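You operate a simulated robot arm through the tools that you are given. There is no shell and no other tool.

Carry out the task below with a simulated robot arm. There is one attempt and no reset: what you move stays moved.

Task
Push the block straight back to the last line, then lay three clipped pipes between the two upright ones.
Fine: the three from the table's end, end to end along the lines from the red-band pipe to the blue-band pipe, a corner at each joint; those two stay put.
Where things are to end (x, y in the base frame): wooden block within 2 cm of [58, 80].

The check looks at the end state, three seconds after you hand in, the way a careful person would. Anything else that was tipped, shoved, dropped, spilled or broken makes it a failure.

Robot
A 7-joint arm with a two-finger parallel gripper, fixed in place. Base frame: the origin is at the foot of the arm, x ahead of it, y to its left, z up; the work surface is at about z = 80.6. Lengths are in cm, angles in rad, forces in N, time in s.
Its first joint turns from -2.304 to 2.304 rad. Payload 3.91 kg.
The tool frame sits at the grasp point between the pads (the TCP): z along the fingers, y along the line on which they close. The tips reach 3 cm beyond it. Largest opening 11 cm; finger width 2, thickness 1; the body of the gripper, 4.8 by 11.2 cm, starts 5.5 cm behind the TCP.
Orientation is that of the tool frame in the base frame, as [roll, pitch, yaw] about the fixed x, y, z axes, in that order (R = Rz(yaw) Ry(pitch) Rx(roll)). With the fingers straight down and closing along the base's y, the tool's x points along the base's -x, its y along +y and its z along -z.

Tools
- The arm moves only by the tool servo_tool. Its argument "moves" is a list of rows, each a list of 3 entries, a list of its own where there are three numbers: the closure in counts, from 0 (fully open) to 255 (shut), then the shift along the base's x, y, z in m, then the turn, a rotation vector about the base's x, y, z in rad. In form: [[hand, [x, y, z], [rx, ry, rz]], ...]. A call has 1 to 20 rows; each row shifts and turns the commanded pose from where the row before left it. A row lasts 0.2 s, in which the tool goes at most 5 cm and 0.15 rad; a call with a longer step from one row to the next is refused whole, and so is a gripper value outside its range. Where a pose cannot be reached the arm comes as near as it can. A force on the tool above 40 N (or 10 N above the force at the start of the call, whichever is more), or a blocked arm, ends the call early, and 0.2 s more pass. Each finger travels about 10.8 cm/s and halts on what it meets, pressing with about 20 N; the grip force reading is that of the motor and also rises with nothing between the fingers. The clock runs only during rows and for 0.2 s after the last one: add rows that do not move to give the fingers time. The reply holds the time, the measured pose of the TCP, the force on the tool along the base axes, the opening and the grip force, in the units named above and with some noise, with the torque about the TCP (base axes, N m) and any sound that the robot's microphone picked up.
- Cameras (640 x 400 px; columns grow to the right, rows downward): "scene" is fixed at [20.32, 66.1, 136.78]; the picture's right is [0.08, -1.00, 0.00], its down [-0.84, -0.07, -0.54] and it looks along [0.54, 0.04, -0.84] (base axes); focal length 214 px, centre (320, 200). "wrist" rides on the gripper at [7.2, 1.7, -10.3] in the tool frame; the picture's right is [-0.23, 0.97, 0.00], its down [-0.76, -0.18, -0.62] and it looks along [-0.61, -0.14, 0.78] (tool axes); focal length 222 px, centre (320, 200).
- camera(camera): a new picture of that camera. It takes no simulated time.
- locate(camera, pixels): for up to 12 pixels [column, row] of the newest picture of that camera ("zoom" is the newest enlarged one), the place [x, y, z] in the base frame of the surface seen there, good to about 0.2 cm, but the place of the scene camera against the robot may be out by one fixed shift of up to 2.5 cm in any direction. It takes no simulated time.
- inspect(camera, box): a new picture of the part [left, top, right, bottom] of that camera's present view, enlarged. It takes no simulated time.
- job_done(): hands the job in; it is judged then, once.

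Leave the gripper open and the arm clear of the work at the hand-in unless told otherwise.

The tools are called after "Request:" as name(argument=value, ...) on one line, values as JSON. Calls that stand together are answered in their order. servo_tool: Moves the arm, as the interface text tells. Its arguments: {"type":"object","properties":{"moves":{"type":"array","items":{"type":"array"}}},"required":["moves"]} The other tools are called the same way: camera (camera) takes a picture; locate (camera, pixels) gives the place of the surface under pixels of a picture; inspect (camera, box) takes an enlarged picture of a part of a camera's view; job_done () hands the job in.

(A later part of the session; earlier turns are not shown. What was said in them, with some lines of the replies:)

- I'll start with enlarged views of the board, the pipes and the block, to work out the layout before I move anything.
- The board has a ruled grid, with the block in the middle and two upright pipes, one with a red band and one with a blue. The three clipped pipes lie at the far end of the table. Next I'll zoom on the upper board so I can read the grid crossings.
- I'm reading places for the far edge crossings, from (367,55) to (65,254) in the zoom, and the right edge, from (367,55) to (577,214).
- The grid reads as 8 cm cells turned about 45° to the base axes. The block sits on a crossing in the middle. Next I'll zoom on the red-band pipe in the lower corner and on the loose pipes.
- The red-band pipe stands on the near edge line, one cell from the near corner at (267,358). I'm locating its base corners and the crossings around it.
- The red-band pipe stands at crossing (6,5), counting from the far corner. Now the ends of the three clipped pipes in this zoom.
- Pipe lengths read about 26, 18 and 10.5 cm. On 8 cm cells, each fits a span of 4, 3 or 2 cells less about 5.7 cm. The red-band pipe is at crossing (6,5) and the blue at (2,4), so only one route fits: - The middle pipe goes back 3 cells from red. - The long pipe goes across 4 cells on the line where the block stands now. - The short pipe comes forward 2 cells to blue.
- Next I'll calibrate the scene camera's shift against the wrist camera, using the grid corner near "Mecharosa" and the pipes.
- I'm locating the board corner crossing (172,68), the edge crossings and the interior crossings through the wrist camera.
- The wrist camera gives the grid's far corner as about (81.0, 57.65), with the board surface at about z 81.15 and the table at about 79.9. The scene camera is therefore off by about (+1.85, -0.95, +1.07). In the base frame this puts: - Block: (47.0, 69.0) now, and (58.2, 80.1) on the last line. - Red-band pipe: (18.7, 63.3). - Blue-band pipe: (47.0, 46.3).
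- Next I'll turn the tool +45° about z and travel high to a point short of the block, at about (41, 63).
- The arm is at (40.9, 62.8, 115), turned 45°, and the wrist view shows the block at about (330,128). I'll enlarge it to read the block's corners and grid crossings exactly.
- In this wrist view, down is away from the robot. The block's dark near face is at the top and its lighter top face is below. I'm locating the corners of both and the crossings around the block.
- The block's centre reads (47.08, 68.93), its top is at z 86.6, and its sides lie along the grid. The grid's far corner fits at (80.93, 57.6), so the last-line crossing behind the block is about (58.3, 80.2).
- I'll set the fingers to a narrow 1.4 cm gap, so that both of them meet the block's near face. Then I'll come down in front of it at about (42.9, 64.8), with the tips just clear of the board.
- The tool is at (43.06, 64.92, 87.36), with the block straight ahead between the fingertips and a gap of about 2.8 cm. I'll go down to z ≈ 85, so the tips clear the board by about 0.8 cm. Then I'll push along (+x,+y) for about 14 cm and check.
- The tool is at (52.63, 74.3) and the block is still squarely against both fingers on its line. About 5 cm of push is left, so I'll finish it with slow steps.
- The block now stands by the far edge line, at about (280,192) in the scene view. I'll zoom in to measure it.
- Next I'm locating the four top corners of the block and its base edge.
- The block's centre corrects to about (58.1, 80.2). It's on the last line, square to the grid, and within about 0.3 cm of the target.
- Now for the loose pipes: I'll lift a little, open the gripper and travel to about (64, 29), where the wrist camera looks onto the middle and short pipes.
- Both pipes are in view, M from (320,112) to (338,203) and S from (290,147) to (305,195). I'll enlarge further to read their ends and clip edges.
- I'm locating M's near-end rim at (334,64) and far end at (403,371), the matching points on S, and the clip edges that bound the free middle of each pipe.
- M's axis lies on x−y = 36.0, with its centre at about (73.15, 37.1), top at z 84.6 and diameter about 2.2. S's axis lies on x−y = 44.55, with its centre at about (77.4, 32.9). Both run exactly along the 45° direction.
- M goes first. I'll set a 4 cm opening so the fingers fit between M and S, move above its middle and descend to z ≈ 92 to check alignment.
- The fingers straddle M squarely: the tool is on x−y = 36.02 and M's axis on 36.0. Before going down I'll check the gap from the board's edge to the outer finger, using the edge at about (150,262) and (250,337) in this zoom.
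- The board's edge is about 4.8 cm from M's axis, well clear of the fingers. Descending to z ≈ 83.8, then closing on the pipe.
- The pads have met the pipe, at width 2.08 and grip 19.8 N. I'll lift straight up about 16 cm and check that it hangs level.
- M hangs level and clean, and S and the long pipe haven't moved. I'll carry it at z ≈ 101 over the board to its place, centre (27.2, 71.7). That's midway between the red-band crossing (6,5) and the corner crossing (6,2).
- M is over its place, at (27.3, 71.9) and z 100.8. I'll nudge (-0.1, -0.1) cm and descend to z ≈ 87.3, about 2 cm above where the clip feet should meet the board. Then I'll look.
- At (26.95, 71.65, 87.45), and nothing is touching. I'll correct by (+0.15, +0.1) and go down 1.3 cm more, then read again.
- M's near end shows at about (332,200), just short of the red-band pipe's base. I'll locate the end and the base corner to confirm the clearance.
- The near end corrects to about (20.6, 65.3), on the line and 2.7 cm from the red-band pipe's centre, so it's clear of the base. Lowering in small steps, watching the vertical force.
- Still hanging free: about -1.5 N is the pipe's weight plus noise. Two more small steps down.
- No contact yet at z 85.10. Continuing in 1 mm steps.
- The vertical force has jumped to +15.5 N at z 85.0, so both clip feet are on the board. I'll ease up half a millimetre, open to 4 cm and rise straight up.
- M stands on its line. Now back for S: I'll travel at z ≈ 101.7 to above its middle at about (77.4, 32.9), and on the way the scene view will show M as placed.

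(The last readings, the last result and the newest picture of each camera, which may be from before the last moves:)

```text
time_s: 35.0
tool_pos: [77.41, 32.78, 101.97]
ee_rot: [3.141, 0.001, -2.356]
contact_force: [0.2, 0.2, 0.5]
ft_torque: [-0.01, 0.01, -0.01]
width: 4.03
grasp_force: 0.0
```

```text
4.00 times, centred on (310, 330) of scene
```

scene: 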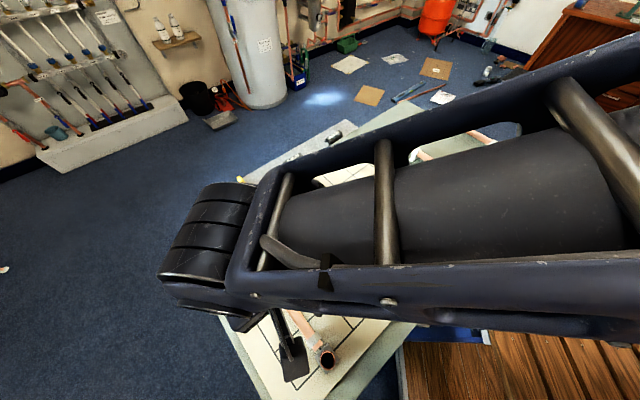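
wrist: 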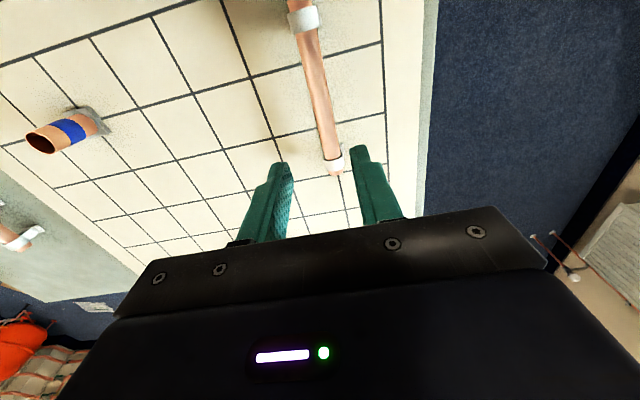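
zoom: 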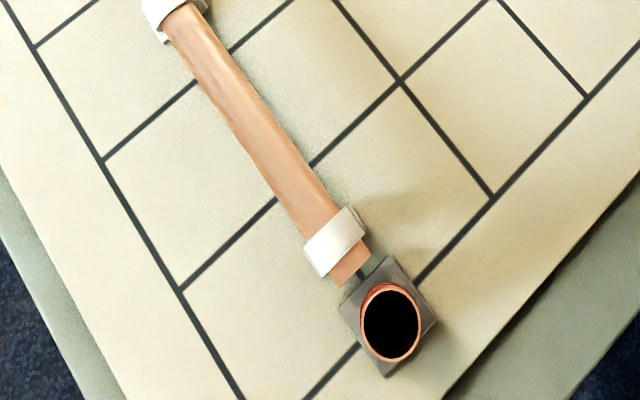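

M lies on its line next to the red-band pipe, with nothing else disturbed. I'll descend over S to z ≈ 91 and check alignment.

Request:
servo_tool(moves=[[162, [0.0001, 0.0008, -0.04], [0, 0, 0]], [162, [0, 0, -0.04], [0, 0, 0]], [162, [0, 0, -0.03], [0, 0, 0]], [162, [0, 0, 0], [0, 0, 0]]])

Request:
inspect(camera="wrist", box=[180, 40, 500, 240])

```text
time_s: 36.0
tool_pos: [77.32, 32.93, 91.02]
ee_rot: [3.141, 0.001, -2.357]
contact_force: [-0.7, 0.1, 0.2]
ft_torque: [0.01, 0.0, 0.0]
width: 4.02
grasp_force: 0.2
```

```text
2.00 times, centred on (340, 140) of wrist
```

zoom: 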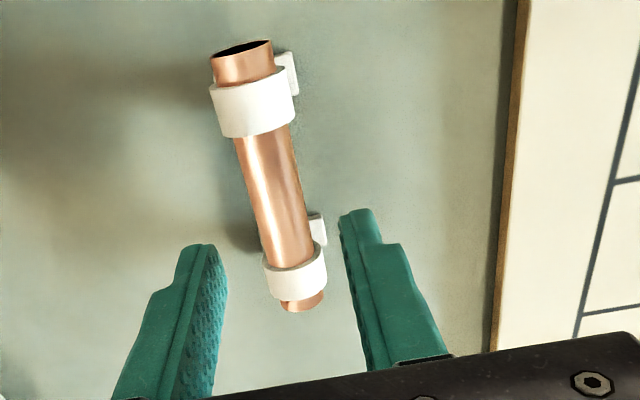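

I'm measuring S from here: near rim top at (243,56), far end at (302,308), clip inner edges at (258,135) and (290,267).

Request:
locate(camera="zoom", pixels=[[243, 56], [302, 308], [261, 136], [288, 267], [275, 200], [247, 200], [303, 195], [253, 110], [295, 285]])

```text
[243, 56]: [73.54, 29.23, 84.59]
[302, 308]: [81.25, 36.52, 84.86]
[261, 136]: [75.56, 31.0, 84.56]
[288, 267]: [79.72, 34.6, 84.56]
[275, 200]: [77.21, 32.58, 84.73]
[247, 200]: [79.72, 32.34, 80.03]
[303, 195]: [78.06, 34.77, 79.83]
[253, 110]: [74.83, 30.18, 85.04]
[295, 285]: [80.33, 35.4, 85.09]
```

S's centre is (77.4, 32.9), and the fingers straddle it within its free middle. I'll nudge (+0.1, -0.05), descend to z ≈ 84.0 and close.

Request:
servo_tool(moves=[[162, [0.001, -0.0005, -0.025], [0, 0, 0]], [162, [0, 0, -0.025], [0, 0, 0]], [162, [0, 0, -0.02], [0, 0, 0]], [162, [0, 0, 0], [0, 0, 0]], [190, [0, 0, 0], [0, 0, 0]], [215, [0, 0, 0], [0, 0, 0]], [255, [0, 0, 0], [0, 0, 0]], [255, [0, 0, 0], [0, 0, 0]]])

Request:
inspect(camera="wrist", box=[180, 40, 500, 240])

```text
time_s: 37.8
tool_pos: [77.53, 32.87, 84.08]
ee_rot: [-3.141, -0.001, -2.356]
contact_force: [0.7, -0.2, 0.0]
ft_torque: [0.0, 0.01, -0.01]
width: 2.12
grasp_force: 20.2
```

```text
2.00 times, centred on (340, 140) of wrist
```

zoom: 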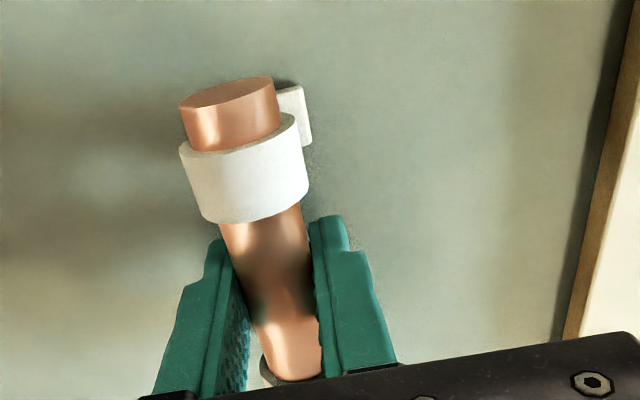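

S is gripped, at width 2.12. I'll lift 17 cm, then carry it over the board to its place at centre (52.65, 51.94), midway between the blue-band crossing (2,4) and the corner crossing (2,2).

Request:
servo_tool(moves=[[255, [0, 0, 0.01], [0, 0, 0]], [255, [0, 0, 0.02], [0, 0, 0]], [255, [0, 0, 0.03], [0, 0, 0]], [255, [0, 0, 0.04], [0, 0, 0]], [255, [0, 0, 0.04], [0, 0, 0]], [255, [0, 0, 0.03], [0, 0, 0]], [255, [-0.031, 0.0239, 0], [0, 0, 0]], [255, [-0.031, 0.0239, 0], [0, 0, 0]], [255, [-0.031, 0.0239, 0], [0, 0, 0]], [255, [-0.031, 0.0239, 0], [0, 0, 0]], [255, [-0.031, 0.0239, 0], [0, 0, 0]], [255, [-0.031, 0.0239, 0], [0, 0, 0]], [255, [-0.031, 0.0239, 0], [0, 0, 0]], [255, [-0.031, 0.0239, 0], [0, 0, 0]], [255, [0, 0, 0], [0, 0, 0]]])

Request:
camera(camera="wrist")

Request:
camera(camera="scene")

```text
time_s: 41.0
tool_pos: [52.7, 51.81, 100.76]
ee_rot: [-3.141, 0.001, -2.356]
contact_force: [0.0, -0.3, -0.2]
ft_torque: [0.02, 0.01, 0.03]
width: 2.11
grasp_force: 19.9
```

```text
taken
```

wrist: 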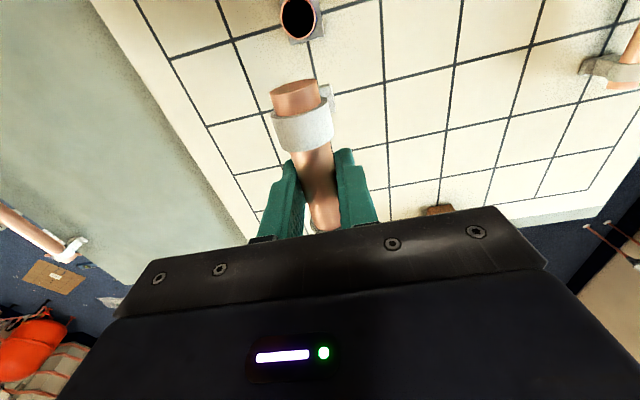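

```text
taken
```

scene: 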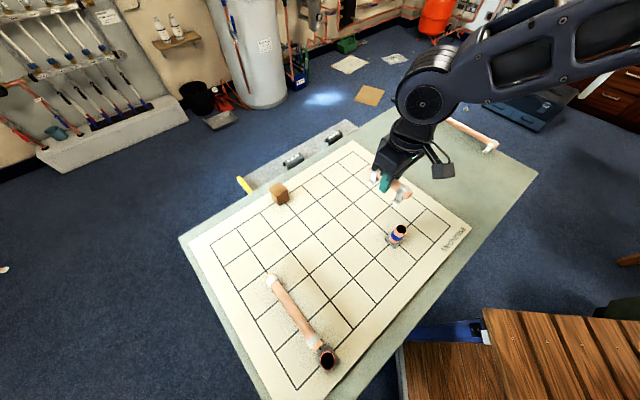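

S is above its place at (52.7, 51.8, 100.8). When I lower it, the wrist camera box will sit almost over the blue-band pipe. I'll measure how low the box hangs and how tall that pipe is before descending.

Request:
inspect(camera="scene", box=[350, 110, 480, 260])

```text
2.67 times, centred on (415, 185) of scene
```

zoom: 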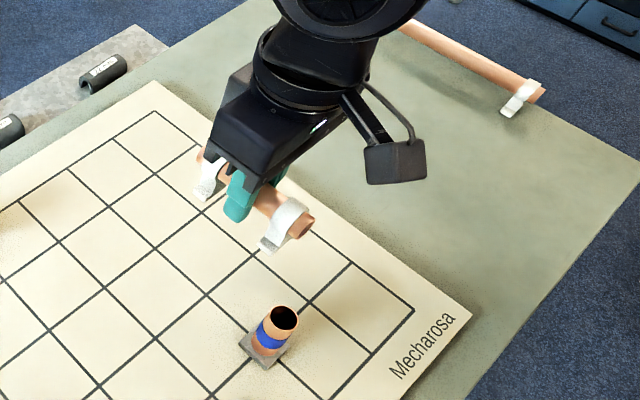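

Request:
locate(camera="zoom", pixels=[[370, 180], [424, 175], [397, 182], [367, 150], [420, 143], [395, 160], [275, 327], [285, 308], [298, 320], [270, 345], [310, 222], [205, 158]])

```text
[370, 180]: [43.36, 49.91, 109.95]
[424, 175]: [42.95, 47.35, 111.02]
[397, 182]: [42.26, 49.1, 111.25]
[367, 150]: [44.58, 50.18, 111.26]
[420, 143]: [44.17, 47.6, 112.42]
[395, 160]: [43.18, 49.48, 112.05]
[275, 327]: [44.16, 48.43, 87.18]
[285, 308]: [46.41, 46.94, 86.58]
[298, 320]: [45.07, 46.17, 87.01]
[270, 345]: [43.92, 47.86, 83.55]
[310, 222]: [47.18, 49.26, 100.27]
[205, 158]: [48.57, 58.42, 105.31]
```

The camera box bottom hangs about 9–10 cm above the grasp point, and the blue-band pipe's top is at z ≈ 88.3. With the grasp at 85 that leaves about 5 cm of clearance. I'll shift y +0.15 and descend to z ≈ 86.3.

Request:
servo_tool(moves=[[255, [0, 0.0015, -0.03], [0, 0, 0]], [255, [0, 0, -0.035], [0, 0, 0]], [255, [0, 0, -0.035], [0, 0, 0]], [255, [0, 0, -0.025], [0, 0, 0]], [255, [0, 0, -0.012], [0, 0, 0]], [255, [0, 0, -0.007], [0, 0, 0]], [255, [0, 0, 0], [0, 0, 0]], [255, [0, 0, 0], [0, 0, 0]]])

Request:
camera(camera="wrist")

Request:
inspect(camera="scene", box=[340, 160, 460, 260])

```text
time_s: 42.8
tool_pos: [52.55, 52.17, 86.54]
ee_rot: [-3.141, 0.0, -2.356]
contact_force: [-1.1, -0.2, -0.4]
ft_torque: [0.04, 0.0, 0.0]
width: 2.1
grasp_force: 19.8
```

```text
taken
```

wrist: 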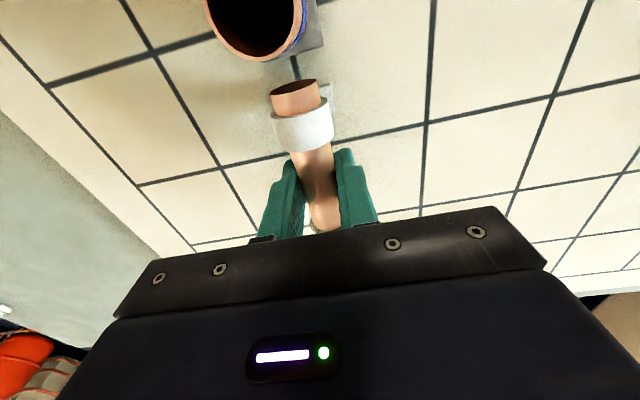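

```text
4.00 times, centred on (400, 210) of scene
```

zoom: 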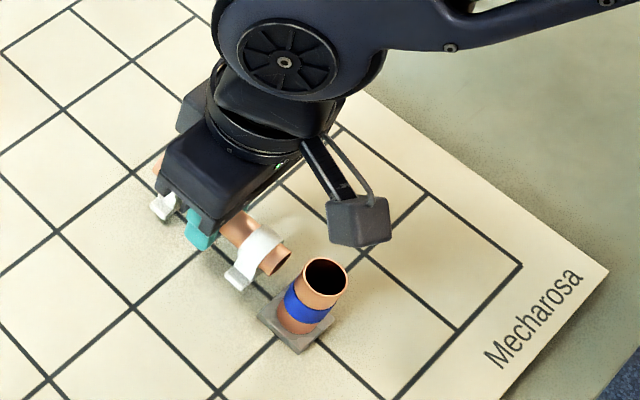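

S is level and just short of the blue-band pipe. I'll take it down another 0.8 cm and read again.

Request:
servo_tool(moves=[[255, [0, 0, -0.005], [0, 0, 0]], [255, [0, 0, -0.003], [0, 0, 0]], [255, [0, 0, 0], [0, 0, 0]], [255, [0, 0, 0], [0, 0, 0]]])

Request:
servo_tool(moves=[[255, [0, 0, -0.001], [0, 0, 0]], [255, [0, 0, 0], [0, 0, 0]]])

```text
time_s: 43.8
tool_pos: [52.61, 52.25, 85.81]
ee_rot: [3.141, 0.0, -2.356]
contact_force: [0.2, -0.8, -0.4]
ft_torque: [-0.04, -0.04, 0.02]
width: 2.13
grasp_force: 19.7
```

```text
time_s: 44.4
tool_pos: [52.65, 52.15, 85.64]
ee_rot: [-3.142, -0.001, -2.355]
contact_force: [0.1, 0.5, -0.8]
ft_torque: [0.02, 0.0, -0.03]
width: 2.11
grasp_force: 20.4
```

Averaged readings give (52.6, 52.19). I'll correct by (+0.08, -0.2) cm and keep lowering in 1 mm steps until the feet touch.

Request:
servo_tool(moves=[[255, [0.0008, -0.002, -0.001], [0, 0, 0]], [255, [0, 0, -0.001], [0, 0, 0]], [255, [0, 0, 0], [0, 0, 0]]])

Request:
servo_tool(moves=[[255, [0, 0, -0.001], [0, 0, 0]], [255, [0, 0, 0], [0, 0, 0]]])

Request:
servo_tool(moves=[[255, [0, 0, -0.001], [0, 0, 0]], [255, [0, 0, 0], [0, 0, 0]]])

```text
time_s: 45.2
tool_pos: [52.76, 51.95, 85.51]
ee_rot: [-3.141, 0.0, -2.356]
contact_force: [-0.4, -0.3, 0.0]
ft_torque: [0.03, 0.0, 0.03]
width: 2.09
grasp_force: 20.1
```

```text
time_s: 45.8
tool_pos: [52.83, 52.0, 85.31]
ee_rot: [-3.14, 0.001, -2.356]
contact_force: [-0.7, -0.5, 0.8]
ft_torque: [0.03, 0.0, 0.0]
width: 2.11
grasp_force: 20.2
```

```text
time_s: 46.4
tool_pos: [52.67, 52.01, 85.28]
ee_rot: [3.141, 0.001, -2.356]
contact_force: [-0.1, -5.1, 21.4]
ft_torque: [-0.07, 0.04, 0.18]
width: 2.11
grasp_force: 19.9
```

Contact at z 85.28 with 21 N, a little earlier than expected and with a small sideways component. I'll ease up 0.5 mm and look before letting go.

Request:
servo_tool(moves=[[255, [0, 0, 0.0005], [0, 0, 0]], [255, [0, 0, 0], [0, 0, 0]]])

Request:
inspect(camera="scene", box=[360, 190, 440, 250])

Request:
inspect(camera="wrist", box=[220, 0, 420, 240])

```text
time_s: 47.0
tool_pos: [52.72, 52.08, 85.4]
ee_rot: [3.141, 0.001, -2.356]
contact_force: [3.2, -1.6, 19.3]
ft_torque: [0.09, -0.12, -0.11]
width: 2.12
grasp_force: 19.8
```

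```text
6.67 times, centred on (400, 220) of scene
```

zoom: 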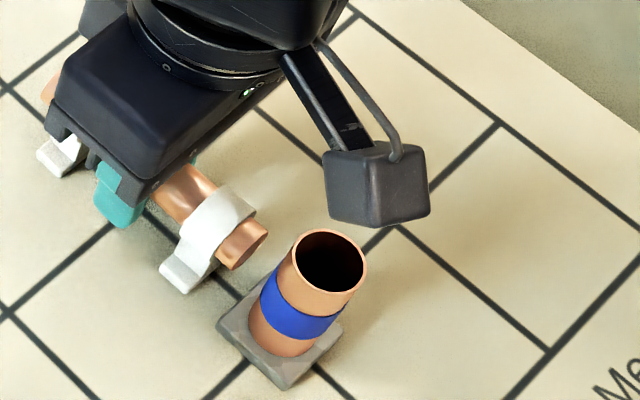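

```text
1.67 times, centred on (320, 120) of wrist
```

zoom: 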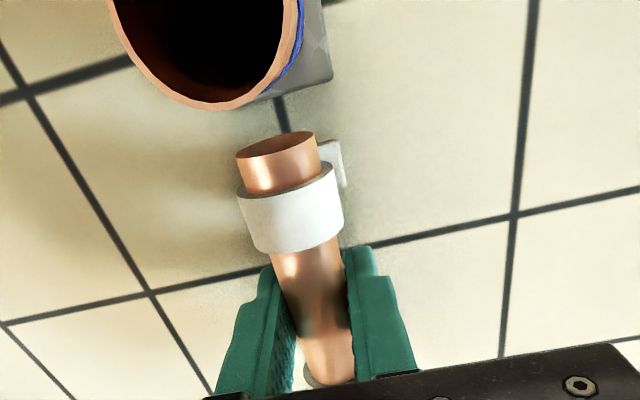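

S is just clear of the blue-band pipe's base, with both feet on the board. It's still pressing at 19 N, so I'll ease up a little more before opening.

Request:
servo_tool(moves=[[255, [0, 0, 0.0006], [0, 0, 0]], [255, [0, 0, 0], [0, 0, 0]]])

```text
time_s: 47.6
tool_pos: [52.73, 51.96, 85.33]
ee_rot: [-3.141, 0.001, -2.355]
contact_force: [2.6, 1.6, 8.4]
ft_torque: [0.21, -0.21, 0.03]
width: 2.1
grasp_force: 20.0
```

Down to 8 N. I'll ease up 0.3 mm more, open, and rise straight up.

Request:
servo_tool(moves=[[255, [0, 0, 0.0003], [0, 0, 0]], [200, [0, 0, 0], [0, 0, 0]], [162, [0, 0, 0], [0, 0, 0]], [162, [0, 0, 0], [0, 0, 0]], [162, [0, 0, 0.02], [0, 0, 0]], [162, [0, 0, 0.03], [0, 0, 0]], [162, [0, 0, 0.04], [0, 0, 0]], [162, [0, 0, 0.05], [0, 0, 0]], [162, [0, 0, 0.03], [0, 0, 0]], [162, [0, 0, 0], [0, 0, 0]]])

Request:
inspect(camera="wrist", box=[200, 0, 500, 200])

Request:
camera(camera="scene")

```text
time_s: 49.8
tool_pos: [52.82, 52.11, 102.36]
ee_rot: [-3.141, 0.001, -2.355]
contact_force: [0.8, 1.1, 0.4]
ft_torque: [-0.02, -0.01, -0.01]
width: 4.03
grasp_force: 0.1
```

```text
2.00 times, centred on (350, 100) of wrist
```

zoom: 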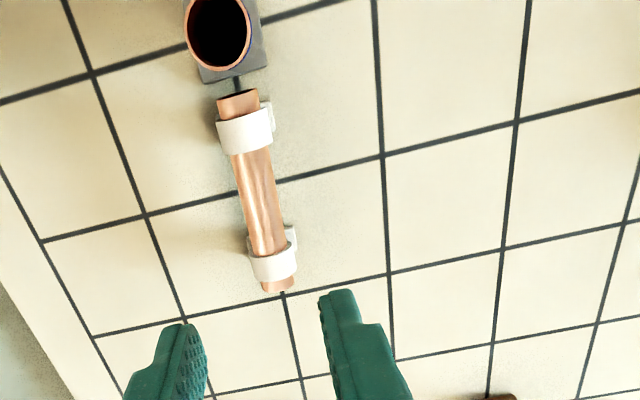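

```text
taken
```

scene: 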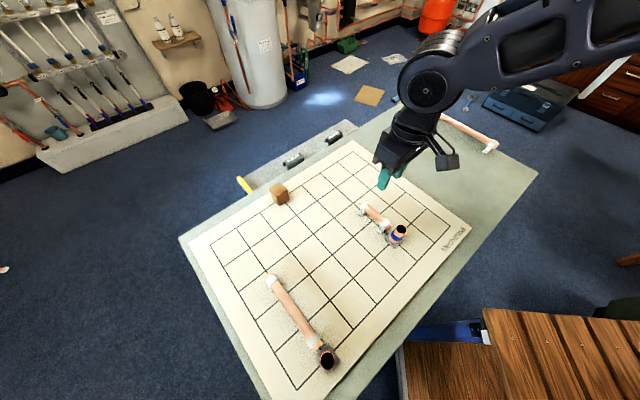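

S stands on its line beside the blue-band pipe. Checking its ends through the wrist camera.

Request:
inspect(camera="wrist", box=[270, 0, 400, 170])

```text
2.35 times, centred on (335, 85) of wrist
```

zoom: 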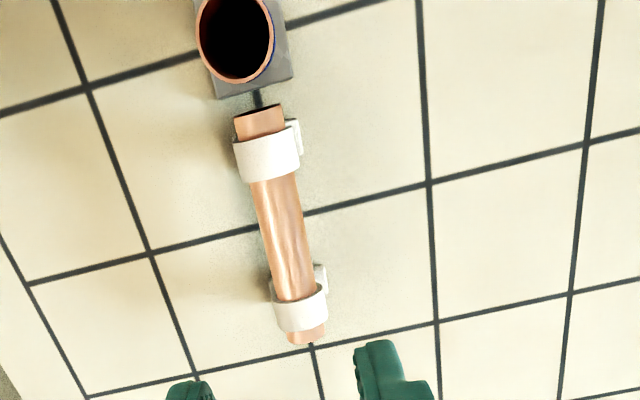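

Request:
locate(camera="zoom", pixels=[[259, 112], [306, 341], [270, 160], [301, 310], [285, 235], [312, 345], [258, 98], [304, 340], [435, 323], [196, 378], [149, 253], [430, 183]])

```text
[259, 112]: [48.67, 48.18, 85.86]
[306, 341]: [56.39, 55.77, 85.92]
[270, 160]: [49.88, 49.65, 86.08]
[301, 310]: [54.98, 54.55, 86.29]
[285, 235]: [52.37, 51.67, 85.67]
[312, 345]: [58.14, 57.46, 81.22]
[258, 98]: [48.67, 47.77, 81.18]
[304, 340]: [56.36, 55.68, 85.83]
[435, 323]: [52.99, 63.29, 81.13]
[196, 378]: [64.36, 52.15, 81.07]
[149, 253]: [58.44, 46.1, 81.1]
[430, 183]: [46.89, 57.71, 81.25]
```

S's ends read (48.67, 48.18) and (56.37, 55.73), centre (52.5, 52.0), which is within about 0.1 cm of plan.

Now the long pipe L. I'll rise a little and travel to about (83, 5), short of it, for a measurement view.

Request:
servo_tool(moves=[[0, [0.0216, -0.0336, 0.01], [0, 0, 0]], [0, [0.0216, -0.0336, 0.01], [0, 0, 0]], [0, [0.0216, -0.0336, 0.01], [0, 0, 0]], [0, [0.0216, -0.0336, 0.01], [0, 0, 0]], [0, [0.0216, -0.0336, 0.01], [0, 0, 0]], [0, [0.0216, -0.0336, 0.01], [0, 0, 0]], [0, [0.0216, -0.0336, 0], [0, 0, 0]], [0, [0.0216, -0.0336, 0], [0, 0, 0]], [0, [0.0216, -0.0336, 0], [0, 0, 0]], [0, [0.0216, -0.0336, 0], [0, 0, 0]], [0, [0.0216, -0.0336, 0], [0, 0, 0]], [0, [0.0216, -0.0336, 0], [0, 0, 0]], [0, [0.0216, -0.0336, 0], [0, 0, 0]], [0, [0.0216, -0.0336, 0], [0, 0, 0]], [0, [0, 0, 0], [0, 0, 0]]])

Request:
camera(camera="wrist")

Request:
camera(camera="scene")

```text
time_s: 53.0
tool_pos: [82.9, 4.87, 108.42]
ee_rot: [-3.141, 0.0, -2.357]
contact_force: [0.5, -0.3, 1.6]
ft_torque: [0.0, 0.0, 0.0]
width: 11.01
grasp_force: 0.0
```

```text
taken
```

wrist: 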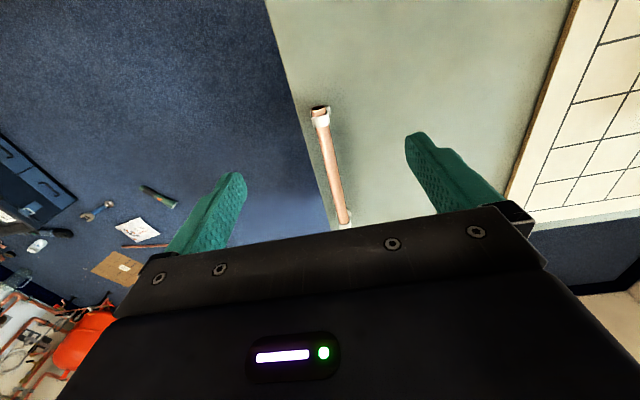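

```text
taken
```

scene: 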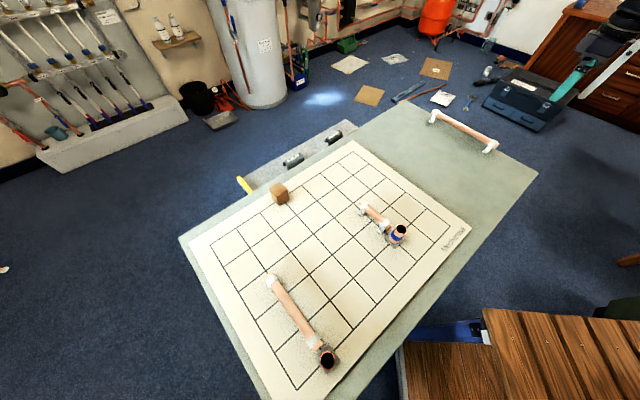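

L runs along the table's edge from (320,112) to about (345,226) in the wrist view. Enlarging it.

Request:
inspect(camera="wrist", box=[260, 90, 400, 235])

```text
2.76 times, centred on (330, 162) of wrist
```

zoom: 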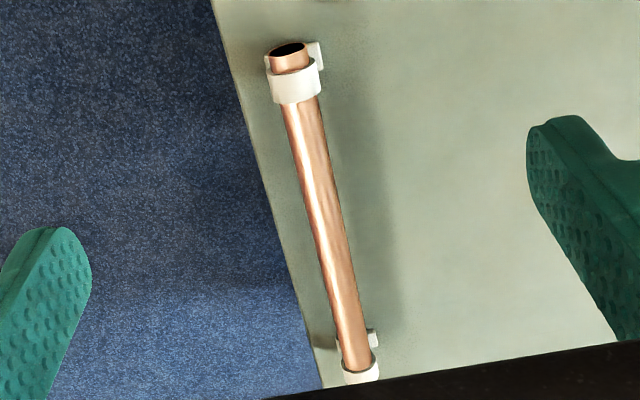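

I'm locating L's near rim, the inner clip edges and several points along its axis and sides.

Request:
locate(camera="zoom", pixels=[[290, 61], [301, 103], [357, 368], [325, 215], [315, 218], [338, 212], [309, 140], [342, 295], [296, 85], [361, 380], [270, 180], [292, 262]])

Request:
inspect(camera="scene", box=[415, 95, 515, 165])

```text
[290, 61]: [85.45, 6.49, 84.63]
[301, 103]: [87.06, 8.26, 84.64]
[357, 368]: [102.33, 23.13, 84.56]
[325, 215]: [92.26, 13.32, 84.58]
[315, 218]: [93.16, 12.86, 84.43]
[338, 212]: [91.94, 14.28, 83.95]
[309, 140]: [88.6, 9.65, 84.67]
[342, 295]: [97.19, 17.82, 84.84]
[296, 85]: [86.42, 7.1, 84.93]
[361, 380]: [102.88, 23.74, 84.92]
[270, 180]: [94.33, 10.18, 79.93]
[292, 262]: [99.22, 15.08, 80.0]
```

```text
5.71 times, centred on (465, 130) of scene
```

zoom: 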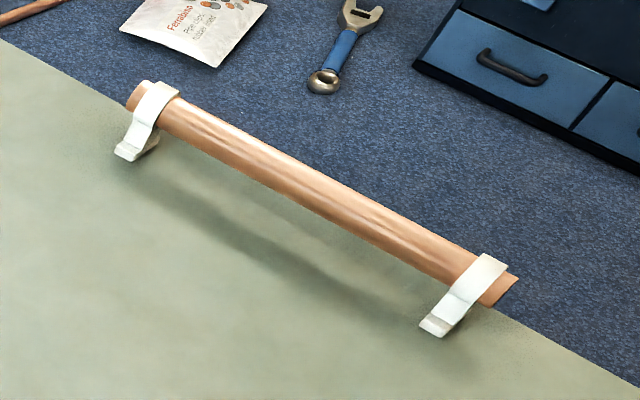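

L's axis lies on x−y = 79.0, with its centre at about (94.7, 15.65), top at z 84.6, and a free middle of about 21 cm. The centre is 96 cm from the base, near the limit of the reach. I'll move above it with a 4 cm opening, coming down to z ≈ 92, and check that the pose is reached.

Request:
servo_tool(moves=[[162, [0.0236, 0.02156, -0.015], [0, 0, 0]], [162, [0.0236, 0.02156, -0.015], [0, 0, 0]], [162, [0.0236, 0.02156, -0.015], [0, 0, 0]], [162, [0.0236, 0.02156, -0.015], [0, 0, 0]], [162, [0.0236, 0.02156, -0.015], [0, 0, 0]], [162, [0, 0, -0.03], [0, 0, 0]], [162, [0, 0, -0.03], [0, 0, 0]], [162, [0, 0, -0.025], [0, 0, 0]], [162, [0, 0, 0], [0, 0, 0]], [162, [0, 0, 0], [0, 0, 0]]])

Request:
inspect(camera="wrist", box=[180, 40, 500, 240])

Request:
camera(camera="scene")

```text
time_s: 55.2
tool_pos: [94.66, 15.71, 92.41]
ee_rot: [3.14, 0.001, -2.355]
contact_force: [0.2, -1.1, 0.2]
ft_torque: [0.02, 0.04, 0.02]
width: 4.01
grasp_force: 0.0
```

```text
2.00 times, centred on (340, 140) of wrist
```

zoom: 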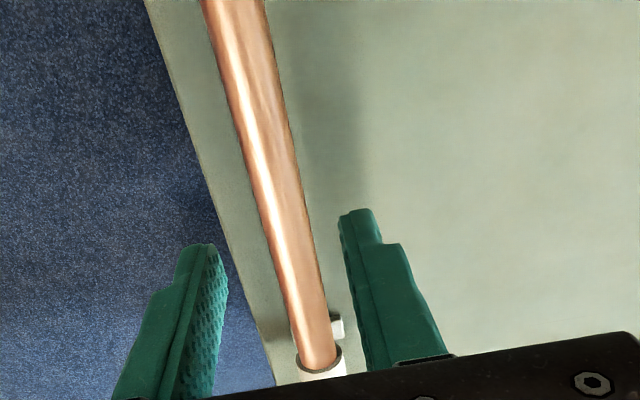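

```text
taken
```

scene: 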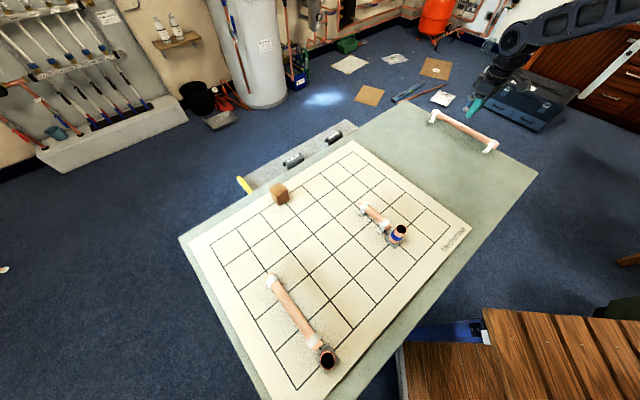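

The pose is reached at (94.66, 15.71, 92.41) and L runs between the fingers. Confirming its axis from here.

Request:
inspect(camera="wrist", box=[180, 0, 500, 240])

```text
1.67 times, centred on (340, 120) of wrist
```

zoom: 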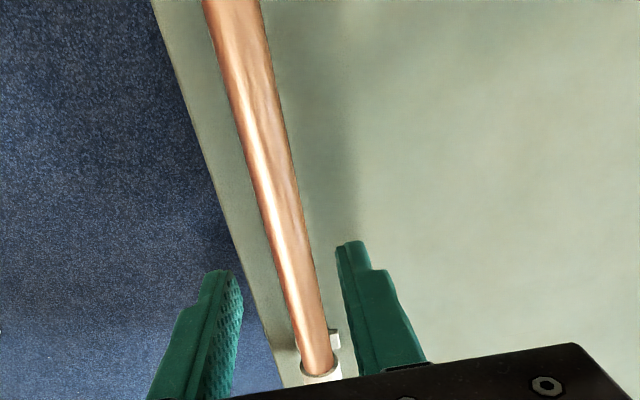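

Request:
locate(camera="zoom", pixels=[[247, 80], [262, 150], [281, 220], [297, 290], [262, 215], [300, 208], [240, 130], [284, 120], [317, 365], [230, 20]])

```text
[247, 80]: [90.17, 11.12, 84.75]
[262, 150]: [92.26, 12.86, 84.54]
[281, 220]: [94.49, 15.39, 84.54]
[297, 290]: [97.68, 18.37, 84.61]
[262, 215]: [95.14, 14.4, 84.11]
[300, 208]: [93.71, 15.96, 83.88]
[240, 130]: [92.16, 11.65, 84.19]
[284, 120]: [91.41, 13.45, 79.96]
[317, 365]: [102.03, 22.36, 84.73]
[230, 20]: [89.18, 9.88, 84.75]
```

L's axis is on x−y ≈ 79.15 and the tool on 78.95. I'll nudge (+0.1, -0.1), descend to z ≈ 84.0 and close.

Request:
servo_tool(moves=[[162, [0.001, -0.001, -0.03], [0, 0, 0]], [162, [0, 0, -0.03], [0, 0, 0]], [162, [0, 0, -0.023], [0, 0, 0]], [162, [0, 0, 0], [0, 0, 0]], [190, [0, 0, 0], [0, 0, 0]], [215, [0, 0, 0], [0, 0, 0]], [255, [0, 0, 0], [0, 0, 0]], [255, [0, 0, 0], [0, 0, 0]]])

Request:
inspect(camera="wrist", box=[180, 0, 500, 240])

```text
time_s: 57.0
tool_pos: [94.86, 15.63, 83.99]
ee_rot: [-3.14, -0.002, -2.357]
contact_force: [-0.2, -0.5, 0.4]
ft_torque: [-0.02, -0.01, -0.01]
width: 2.1
grasp_force: 20.4
```

```text
1.67 times, centred on (340, 120) of wrist
```

zoom: 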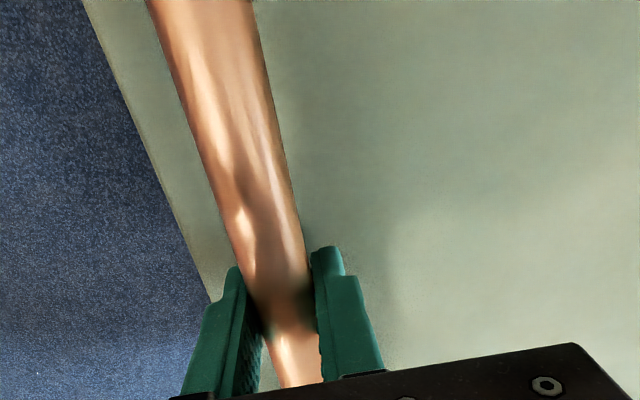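

L is gripped, at width 2.10. Lifting gently by 4 cm first, to see that it hangs level.

Request:
servo_tool(moves=[[255, [0, 0, 0.005], [0, 0, 0]], [255, [0, 0, 0.015], [0, 0, 0]], [255, [0, 0, 0.02], [0, 0, 0]], [255, [0, 0, 0], [0, 0, 0]]])

Request:
inspect(camera="scene", box=[400, 60, 540, 170])

```text
time_s: 58.0
tool_pos: [94.88, 15.66, 88.13]
ee_rot: [-3.141, -0.001, -2.356]
contact_force: [0.2, 0.7, -1.9]
ft_torque: [-0.02, 0.0, -0.05]
width: 2.15
grasp_force: 19.7
```

```text
3.64 times, centred on (470, 115) of scene
```

zoom: 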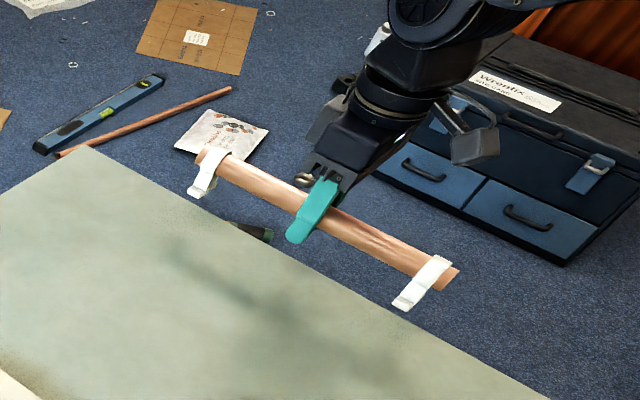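

L hangs level. I'll read its two ends, at about (203,157) and (455,277), to see how far off-centre I'm holding it.

Request:
locate(camera="zoom", pixels=[[201, 157], [205, 155], [453, 279], [455, 273], [212, 168], [430, 278], [300, 205], [360, 237]])

```text
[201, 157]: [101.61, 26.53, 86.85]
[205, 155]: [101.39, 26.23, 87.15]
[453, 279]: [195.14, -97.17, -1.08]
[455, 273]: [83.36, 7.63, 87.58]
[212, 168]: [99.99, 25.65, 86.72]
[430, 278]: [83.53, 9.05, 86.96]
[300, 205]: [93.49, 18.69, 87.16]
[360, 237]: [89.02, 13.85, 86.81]
```

Off-centre by only about 0.2 cm, so I'll allow for that. Next I'll lift to z ≈ 101, then carry toward the board while turning +90°, in two stages.

Request:
servo_tool(moves=[[255, [0, 0, 0.033], [0, 0, 0]], [255, [0, 0, 0.033], [0, 0, 0]], [255, [0, 0, 0.033], [0, 0, 0]], [255, [0, 0, 0.033], [0, 0, 0]], [255, [-0.024, 0.0267, 0], [0, 0, 0.0785]], [255, [-0.024, 0.0267, 0], [0, 0, 0.0785]], [255, [-0.024, 0.0267, 0], [0, 0, 0.0785]], [255, [-0.024, 0.0267, 0], [0, 0, 0.0785]], [255, [-0.024, 0.0267, 0], [0, 0, 0.0785]], [255, [-0.024, 0.0267, 0], [0, 0, 0.0785]], [255, [-0.024, 0.0267, 0], [0, 0, 0.0785]], [255, [-0.024, 0.0267, 0], [0, 0, 0.0785]], [255, [-0.024, 0.0267, 0], [0, 0, 0.0785]], [255, [-0.024, 0.0267, 0], [0, 0, 0.0785]], [255, [0, 0, 0], [0, 0, 0]]])

Request:
camera(camera="scene")

Request:
camera(camera="wrist")

```text
time_s: 61.2
tool_pos: [70.92, 42.14, 101.33]
ee_rot: [-3.141, 0.0, -1.57]
contact_force: [-0.2, 0.4, -1.7]
ft_torque: [0.02, 0.02, 0.02]
width: 2.11
grasp_force: 20.1
```

```text
taken
```

scene: 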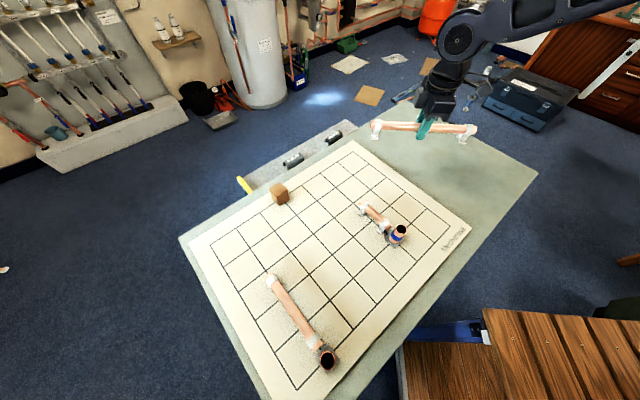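

```text
taken
```

wrist: 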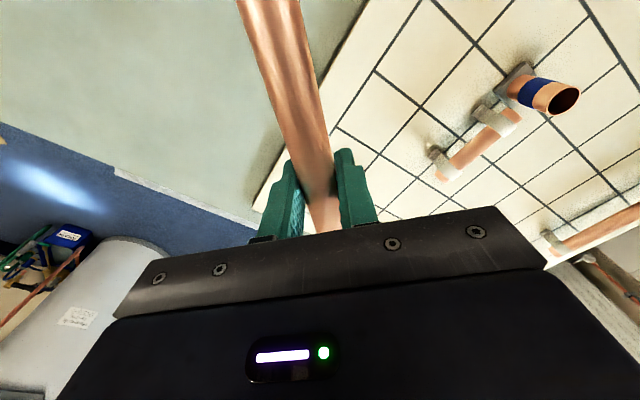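

Halfway there, turned 45°, and L is level and clear of everything. The second half takes it to above (46.85, 69.05) with the pipe along the cross line.

Request:
servo_tool(moves=[[255, [-0.0241, 0.0269, 0], [0, 0, 0.0785]], [255, [-0.0241, 0.0269, 0], [0, 0, 0.0785]], [255, [-0.0241, 0.0269, 0], [0, 0, 0.0785]], [255, [-0.0241, 0.0269, 0], [0, 0, 0.0785]], [255, [-0.0241, 0.0269, 0], [0, 0, 0.0785]], [255, [-0.0241, 0.0269, 0], [0, 0, 0.0785]], [255, [-0.0241, 0.0269, 0], [0, 0, 0.0785]], [255, [-0.0241, 0.0269, 0], [0, 0, 0.0785]], [255, [-0.024, 0.0269, 0], [0, 0, 0.0785]], [255, [-0.024, 0.027, 0], [0, 0, 0.0785]], [255, [0, 0, 0], [0, 0, 0]], [255, [0, 0, 0], [0, 0, 0]]])

Request:
camera(camera="scene")

Request:
camera(camera="wrist")

```text
time_s: 63.8
tool_pos: [46.88, 69.24, 101.36]
ee_rot: [-3.141, 0.0, -0.785]
contact_force: [-0.1, -0.2, -1.6]
ft_torque: [0.01, 0.0, -0.03]
width: 2.12
grasp_force: 20.1
```

```text
taken
```

scene: 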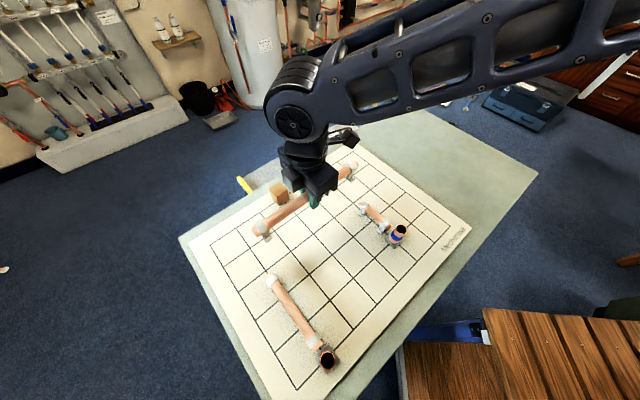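

```text
taken
```

wrist: 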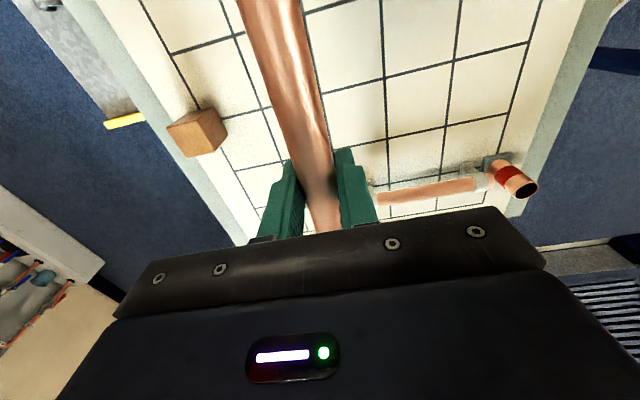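

L is over its line at (46.88, 69.24, 101.4), clear of the block, M and S. I'll nudge (0, -0.15) and descend to z ≈ 87.5, then check.

Request:
servo_tool(moves=[[255, [0, -0.0015, -0.03], [0, 0, 0]], [255, [0, 0, -0.035], [0, 0, 0]], [255, [0, 0, -0.035], [0, 0, 0]], [255, [0, 0, -0.025], [0, 0, 0]], [255, [0, 0, -0.013], [0, 0, 0]], [255, [0, 0, 0], [0, 0, 0]], [255, [0, 0, 0], [0, 0, 0]]])

Request:
inspect(camera="scene", box=[230, 140, 420, 300])

Request:
camera(camera="wrist")

```text
time_s: 65.4
tool_pos: [46.78, 69.17, 87.54]
ee_rot: [-3.141, 0.0, -0.785]
contact_force: [0.2, 0.2, -0.2]
ft_torque: [0.03, 0.01, -0.03]
width: 2.13
grasp_force: 19.5
```

```text
2.50 times, centred on (325, 220) of scene
```

zoom: 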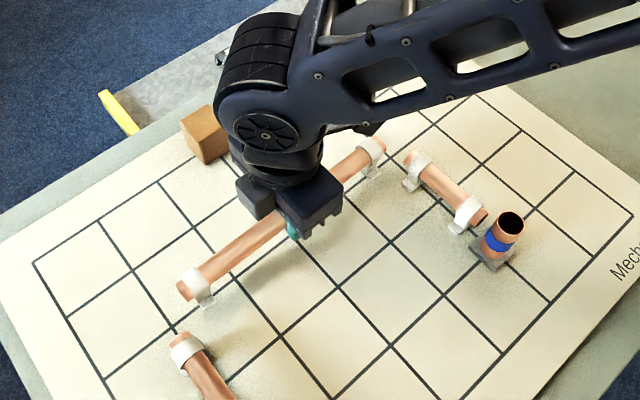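

```text
taken
```

wrist: 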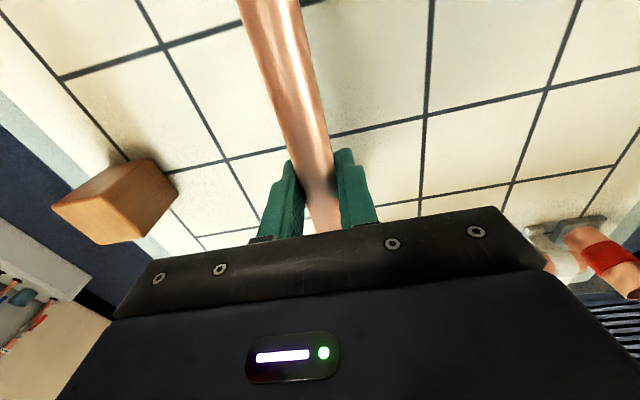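

L is level about 2 cm above the board, with clear gaps to M and S. I'll locate its two ends at (184,288) and (380,140), M's far end at (182,342) and S's far end at (408,158).

Request:
locate(camera="zoom", pixels=[[181, 287], [186, 296], [381, 141], [384, 146], [195, 285], [371, 150], [180, 341], [410, 157], [203, 305], [372, 176], [240, 255], [345, 170]])

```text
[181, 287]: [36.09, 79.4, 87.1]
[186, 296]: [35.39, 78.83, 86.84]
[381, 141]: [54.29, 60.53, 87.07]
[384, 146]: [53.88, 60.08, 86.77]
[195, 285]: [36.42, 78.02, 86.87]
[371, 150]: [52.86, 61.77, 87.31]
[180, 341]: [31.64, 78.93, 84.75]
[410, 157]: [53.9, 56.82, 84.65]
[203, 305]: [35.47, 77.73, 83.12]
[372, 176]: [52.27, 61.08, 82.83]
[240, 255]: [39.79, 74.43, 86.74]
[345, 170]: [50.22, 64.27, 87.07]
```

L's centre reads about (46.8, 68.8) after correction, against a plan of (47.0, 68.9), so it's on its line. Lowering to about 85.9 and then in 1 mm steps.

Request:
servo_tool(moves=[[255, [0.001, -0.0005, -0.008], [0, 0, 0]], [255, [0, 0, -0.005], [0, 0, 0]], [255, [0, 0, -0.003], [0, 0, 0]], [255, [0, 0, 0], [0, 0, 0]]])

Request:
servo_tool(moves=[[255, [0, 0, -0.002], [0, 0, 0]], [255, [0, 0, -0.001], [0, 0, 0]], [255, [0, 0, 0], [0, 0, 0]]])

Request:
servo_tool(moves=[[255, [0, 0, -0.001], [0, 0, 0]], [255, [0, 0, 0], [0, 0, 0]]])

Request:
servo_tool(moves=[[255, [0, 0, -0.001], [0, 0, 0]], [255, [0, 0, 0], [0, 0, 0]]])

```text
time_s: 66.4
tool_pos: [46.83, 69.1, 85.91]
ee_rot: [3.141, -0.001, -0.785]
contact_force: [0.0, 0.3, -1.7]
ft_torque: [-0.02, -0.03, -0.03]
width: 2.11
grasp_force: 20.5
```

```text
time_s: 67.2
tool_pos: [46.86, 69.21, 85.57]
ee_rot: [3.141, 0.001, -0.785]
contact_force: [1.1, 0.7, -0.9]
ft_torque: [-0.04, -0.02, -0.03]
width: 2.13
grasp_force: 20.1
```

```text
time_s: 67.8
tool_pos: [46.83, 69.06, 85.52]
ee_rot: [-3.141, 0.002, -0.786]
contact_force: [0.0, -0.1, -1.6]
ft_torque: [0.02, -0.01, -0.04]
width: 2.1
grasp_force: 20.0
```

```text
time_s: 68.4
tool_pos: [46.94, 68.99, 85.37]
ee_rot: [3.141, 0.0, -0.786]
contact_force: [-0.4, -0.2, -1.8]
ft_torque: [0.02, 0.01, -0.03]
width: 2.12
grasp_force: 20.5
```

Still hanging free at z 85.37. Continuing in 1 mm steps.

Request:
servo_tool(moves=[[255, [0, 0, -0.001], [0, 0, 0]], [255, [0, 0, 0], [0, 0, 0]]])

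Request:
servo_tool(moves=[[255, [0, 0, -0.0008], [0, 0, 0]], [255, [0, 0, 0], [0, 0, 0]]])

```text
time_s: 69.0
tool_pos: [46.79, 69.19, 85.29]
ee_rot: [3.141, 0.001, -0.785]
contact_force: [0.2, 0.6, -1.1]
ft_torque: [0.0, -0.02, 0.02]
width: 2.1
grasp_force: 20.7
```

```text
time_s: 69.6
tool_pos: [46.86, 69.02, 85.17]
ee_rot: [-3.141, 0.002, -0.784]
contact_force: [-0.9, 0.6, -1.3]
ft_torque: [-0.07, -0.07, -0.09]
width: 2.1
grasp_force: 19.7
```

Request:
servo_tool(moves=[[255, [0, 0, -0.0007], [0, 0, 0]], [255, [0, 0, 0], [0, 0, 0]]])

```text
time_s: 70.2
tool_pos: [46.89, 68.97, 85.05]
ee_rot: [3.14, 0.0, -0.784]
contact_force: [-0.5, -0.5, 2.8]
ft_torque: [-0.08, -0.04, -0.14]
width: 2.09
grasp_force: 19.6
```

The force has turned to +2.8 N at z 85.05, so the feet are on the board. I'll press 0.3 mm more to seat both, then open and rise straight up.

Request:
servo_tool(moves=[[255, [0, 0, -0.0003], [0, 0, 0]], [255, [0, 0, 0], [0, 0, 0]]])

Request:
servo_tool(moves=[[255, [0, 0, 0.0002], [0, 0, 0]], [200, [0, 0, 0], [0, 0, 0]], [162, [0, 0, 0], [0, 0, 0]], [162, [0, 0, 0], [0, 0, 0]], [162, [0, 0, 0.02], [0, 0, 0]], [162, [0, 0, 0.03], [0, 0, 0]], [162, [0, 0, 0.04], [0, 0, 0]], [162, [0, 0, 0.05], [0, 0, 0]], [162, [0, 0, 0.04], [0, 0, 0]], [162, [0, 0, 0], [0, 0, 0]]])

Request:
camera(camera="wrist")

Request:
camera(camera="scene")

```text
time_s: 70.8
tool_pos: [46.84, 69.04, 85.15]
ee_rot: [3.14, 0.002, -0.785]
contact_force: [-0.7, -0.8, 5.6]
ft_torque: [-0.01, -0.02, 0.22]
width: 2.12
grasp_force: 20.2
```

```text
time_s: 73.0
tool_pos: [46.95, 69.15, 103.34]
ee_rot: [-3.141, -0.001, -0.788]
contact_force: [-0.5, 0.3, -0.4]
ft_torque: [0.04, 0.05, -0.04]
width: 4.02
grasp_force: 0.0
```

```text
taken
```

wrist: 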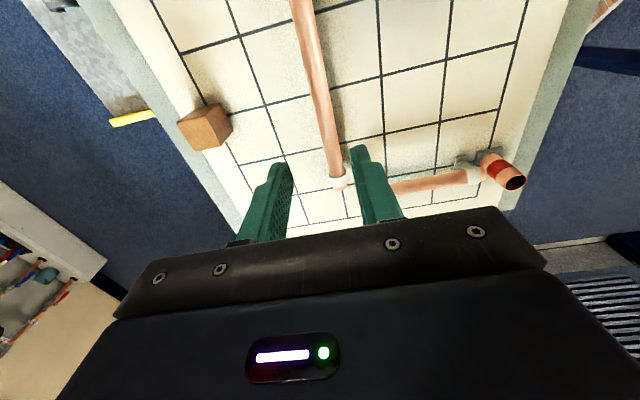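

```text
taken
```

scene: 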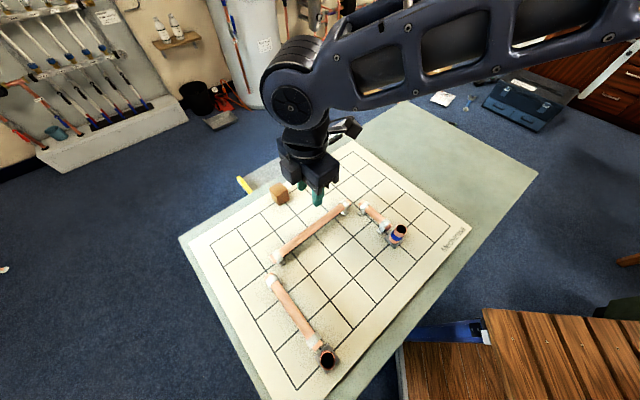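

All three pipes are down. I'll rise to z ≈ 115, open fully, and retreat off the board toward (62, 30) for a last check of everything.

Request:
servo_tool(moves=[[162, [0, 0, 0.04], [0, 0, 0]], [162, [0, 0, 0.04], [0, 0, 0]], [0, [0, 0, 0.04], [0, 0, 0]], [0, [0.015, -0.039, 0], [0, 0, -0.0785]], [0, [0.015, -0.039, 0], [0, 0, -0.0785]], [0, [0.015, -0.039, 0], [0, 0, -0.0785]], [0, [0.015, -0.039, 0], [0, 0, -0.0785]], [0, [0.015, -0.039, 0], [0, 0, -0.0785]], [0, [0.015, -0.039, 0], [0, 0, -0.0785]], [0, [0.015, -0.039, 0], [0, 0, -0.0785]], [0, [0.015, -0.039, 0], [0, 0, -0.0785]], [0, [0.015, -0.039, 0], [0, 0, -0.0785]], [0, [0.015, -0.039, 0], [0, 0, -0.0785]], [0, [0, 0, 0], [0, 0, 0]]])

Request:
camera(camera="scene")

Request:
inspect(camera="scene", box=[230, 160, 430, 285])

```text
time_s: 76.0
tool_pos: [61.85, 30.24, 115.19]
ee_rot: [-3.141, 0.002, -1.572]
contact_force: [-0.7, -0.1, 0.2]
ft_torque: [0.02, -0.05, 0.01]
width: 10.99
grasp_force: 0.0
```

```text
taken
```

scene: 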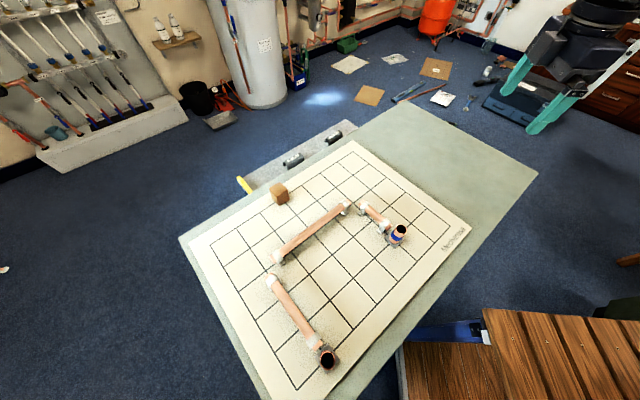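

```text
3.20 times, centred on (330, 222) of scene
```

zoom: 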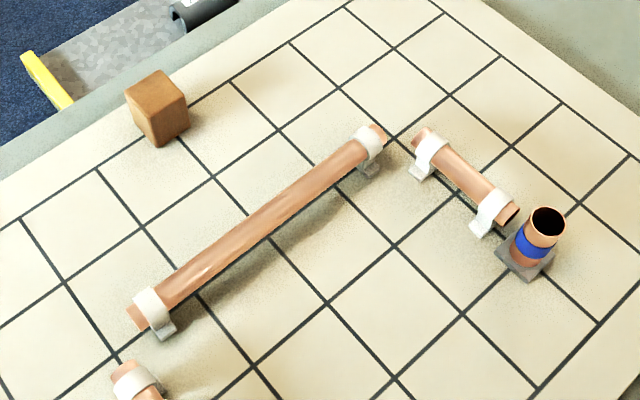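

The whole run is now clear to see: M, then L, then S, with a corner at each joint and the block behind on the last line. I'm measuring the ends once more to check each pipe against the lines.

Request:
locate(camera="zoom", pixels=[[132, 315], [139, 326], [377, 129], [383, 138], [423, 130], [420, 143], [512, 212], [119, 369], [127, 90], [160, 73], [184, 100], [155, 122]])

Request:
inspect(camera="scene", box=[240, 255, 400, 380])

```text
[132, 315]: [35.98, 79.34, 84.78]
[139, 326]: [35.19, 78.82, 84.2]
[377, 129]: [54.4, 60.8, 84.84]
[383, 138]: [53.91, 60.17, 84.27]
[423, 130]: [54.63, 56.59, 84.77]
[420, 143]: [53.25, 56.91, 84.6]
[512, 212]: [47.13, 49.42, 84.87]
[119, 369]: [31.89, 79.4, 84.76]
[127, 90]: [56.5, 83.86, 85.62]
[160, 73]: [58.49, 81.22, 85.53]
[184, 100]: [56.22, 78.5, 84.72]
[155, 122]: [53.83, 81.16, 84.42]
```

```text
3.20 times, centred on (320, 318) of scene
```

zoom: 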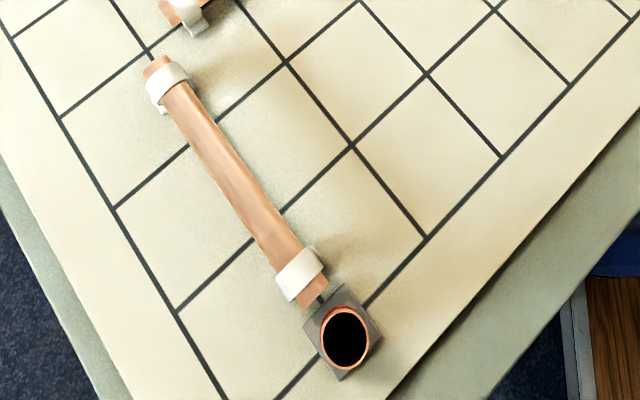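

Last check: whether the red-band base and M are where they should be, at base corners (305,325), (343,286), (381,333) and (342,378).

Request:
locate(camera="zoom", pixels=[[305, 325], [343, 287], [380, 333], [342, 377], [158, 62], [313, 292], [235, 178], [500, 156], [425, 236]])

Request:
inspect(camera="scene", box=[350, 190, 450, 260])

```text
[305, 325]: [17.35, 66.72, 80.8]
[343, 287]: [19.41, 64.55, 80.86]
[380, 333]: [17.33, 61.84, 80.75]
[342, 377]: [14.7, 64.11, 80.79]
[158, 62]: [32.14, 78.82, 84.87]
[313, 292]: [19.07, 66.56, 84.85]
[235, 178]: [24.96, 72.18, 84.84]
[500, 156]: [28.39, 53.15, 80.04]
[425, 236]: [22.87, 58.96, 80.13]
```

```text
5.71 times, centred on (400, 225) of scene
```

zoom: 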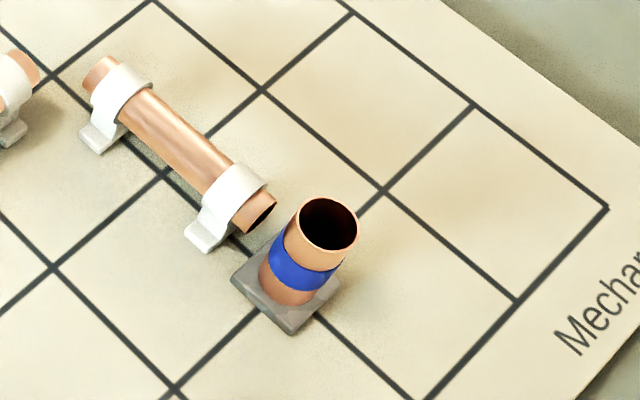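

Everything checks out:
- **Uprights:** both the red-band and blue-band pipes are where they started.
- **Middle pipe:** runs from the red-band pipe to the first corner, on its line.
- **Long pipe:** crosses to the second corner on its line.
- **Short pipe:** runs from there to the blue-band pipe.
- **Block:** about (58.1, 80.2), on the last line.

The gripper is open, and the arm is high and clear of the work. Handing in.

Request:
job_done()

```text
The job is handed in.
```

I pushed the block back to the last line and laid the three clipped pipes between the two upright ones. The job is handed in, but I haven't seen the result of the check.

- **Block:** it stands at about (58.1, 80.2), within about 0.3 cm of [58, 80] and square to the grid.
- **Pipes:** the 18 cm pipe runs back from the red-band pipe. The 26 cm pipe crosses along the line where the block had been. The 10.5 cm pipe comes forward to the blue-band pipe. Each measured within about 0.3 cm of its planned place on the line.
- **Joints:** the pipes do not touch. Each is centred on its stretch of line and stops a little under 3 cm short of the crossings at its ends. They are too short to meet, and this was the only route along the lines that fitted their lengths.
- **Upright pipes:** I never touched either one. The red-band base measured in the same place at the end, and the blue-band pipe looked unmoved in the last picture.

The gripper is open and the arm is raised clear of the board.
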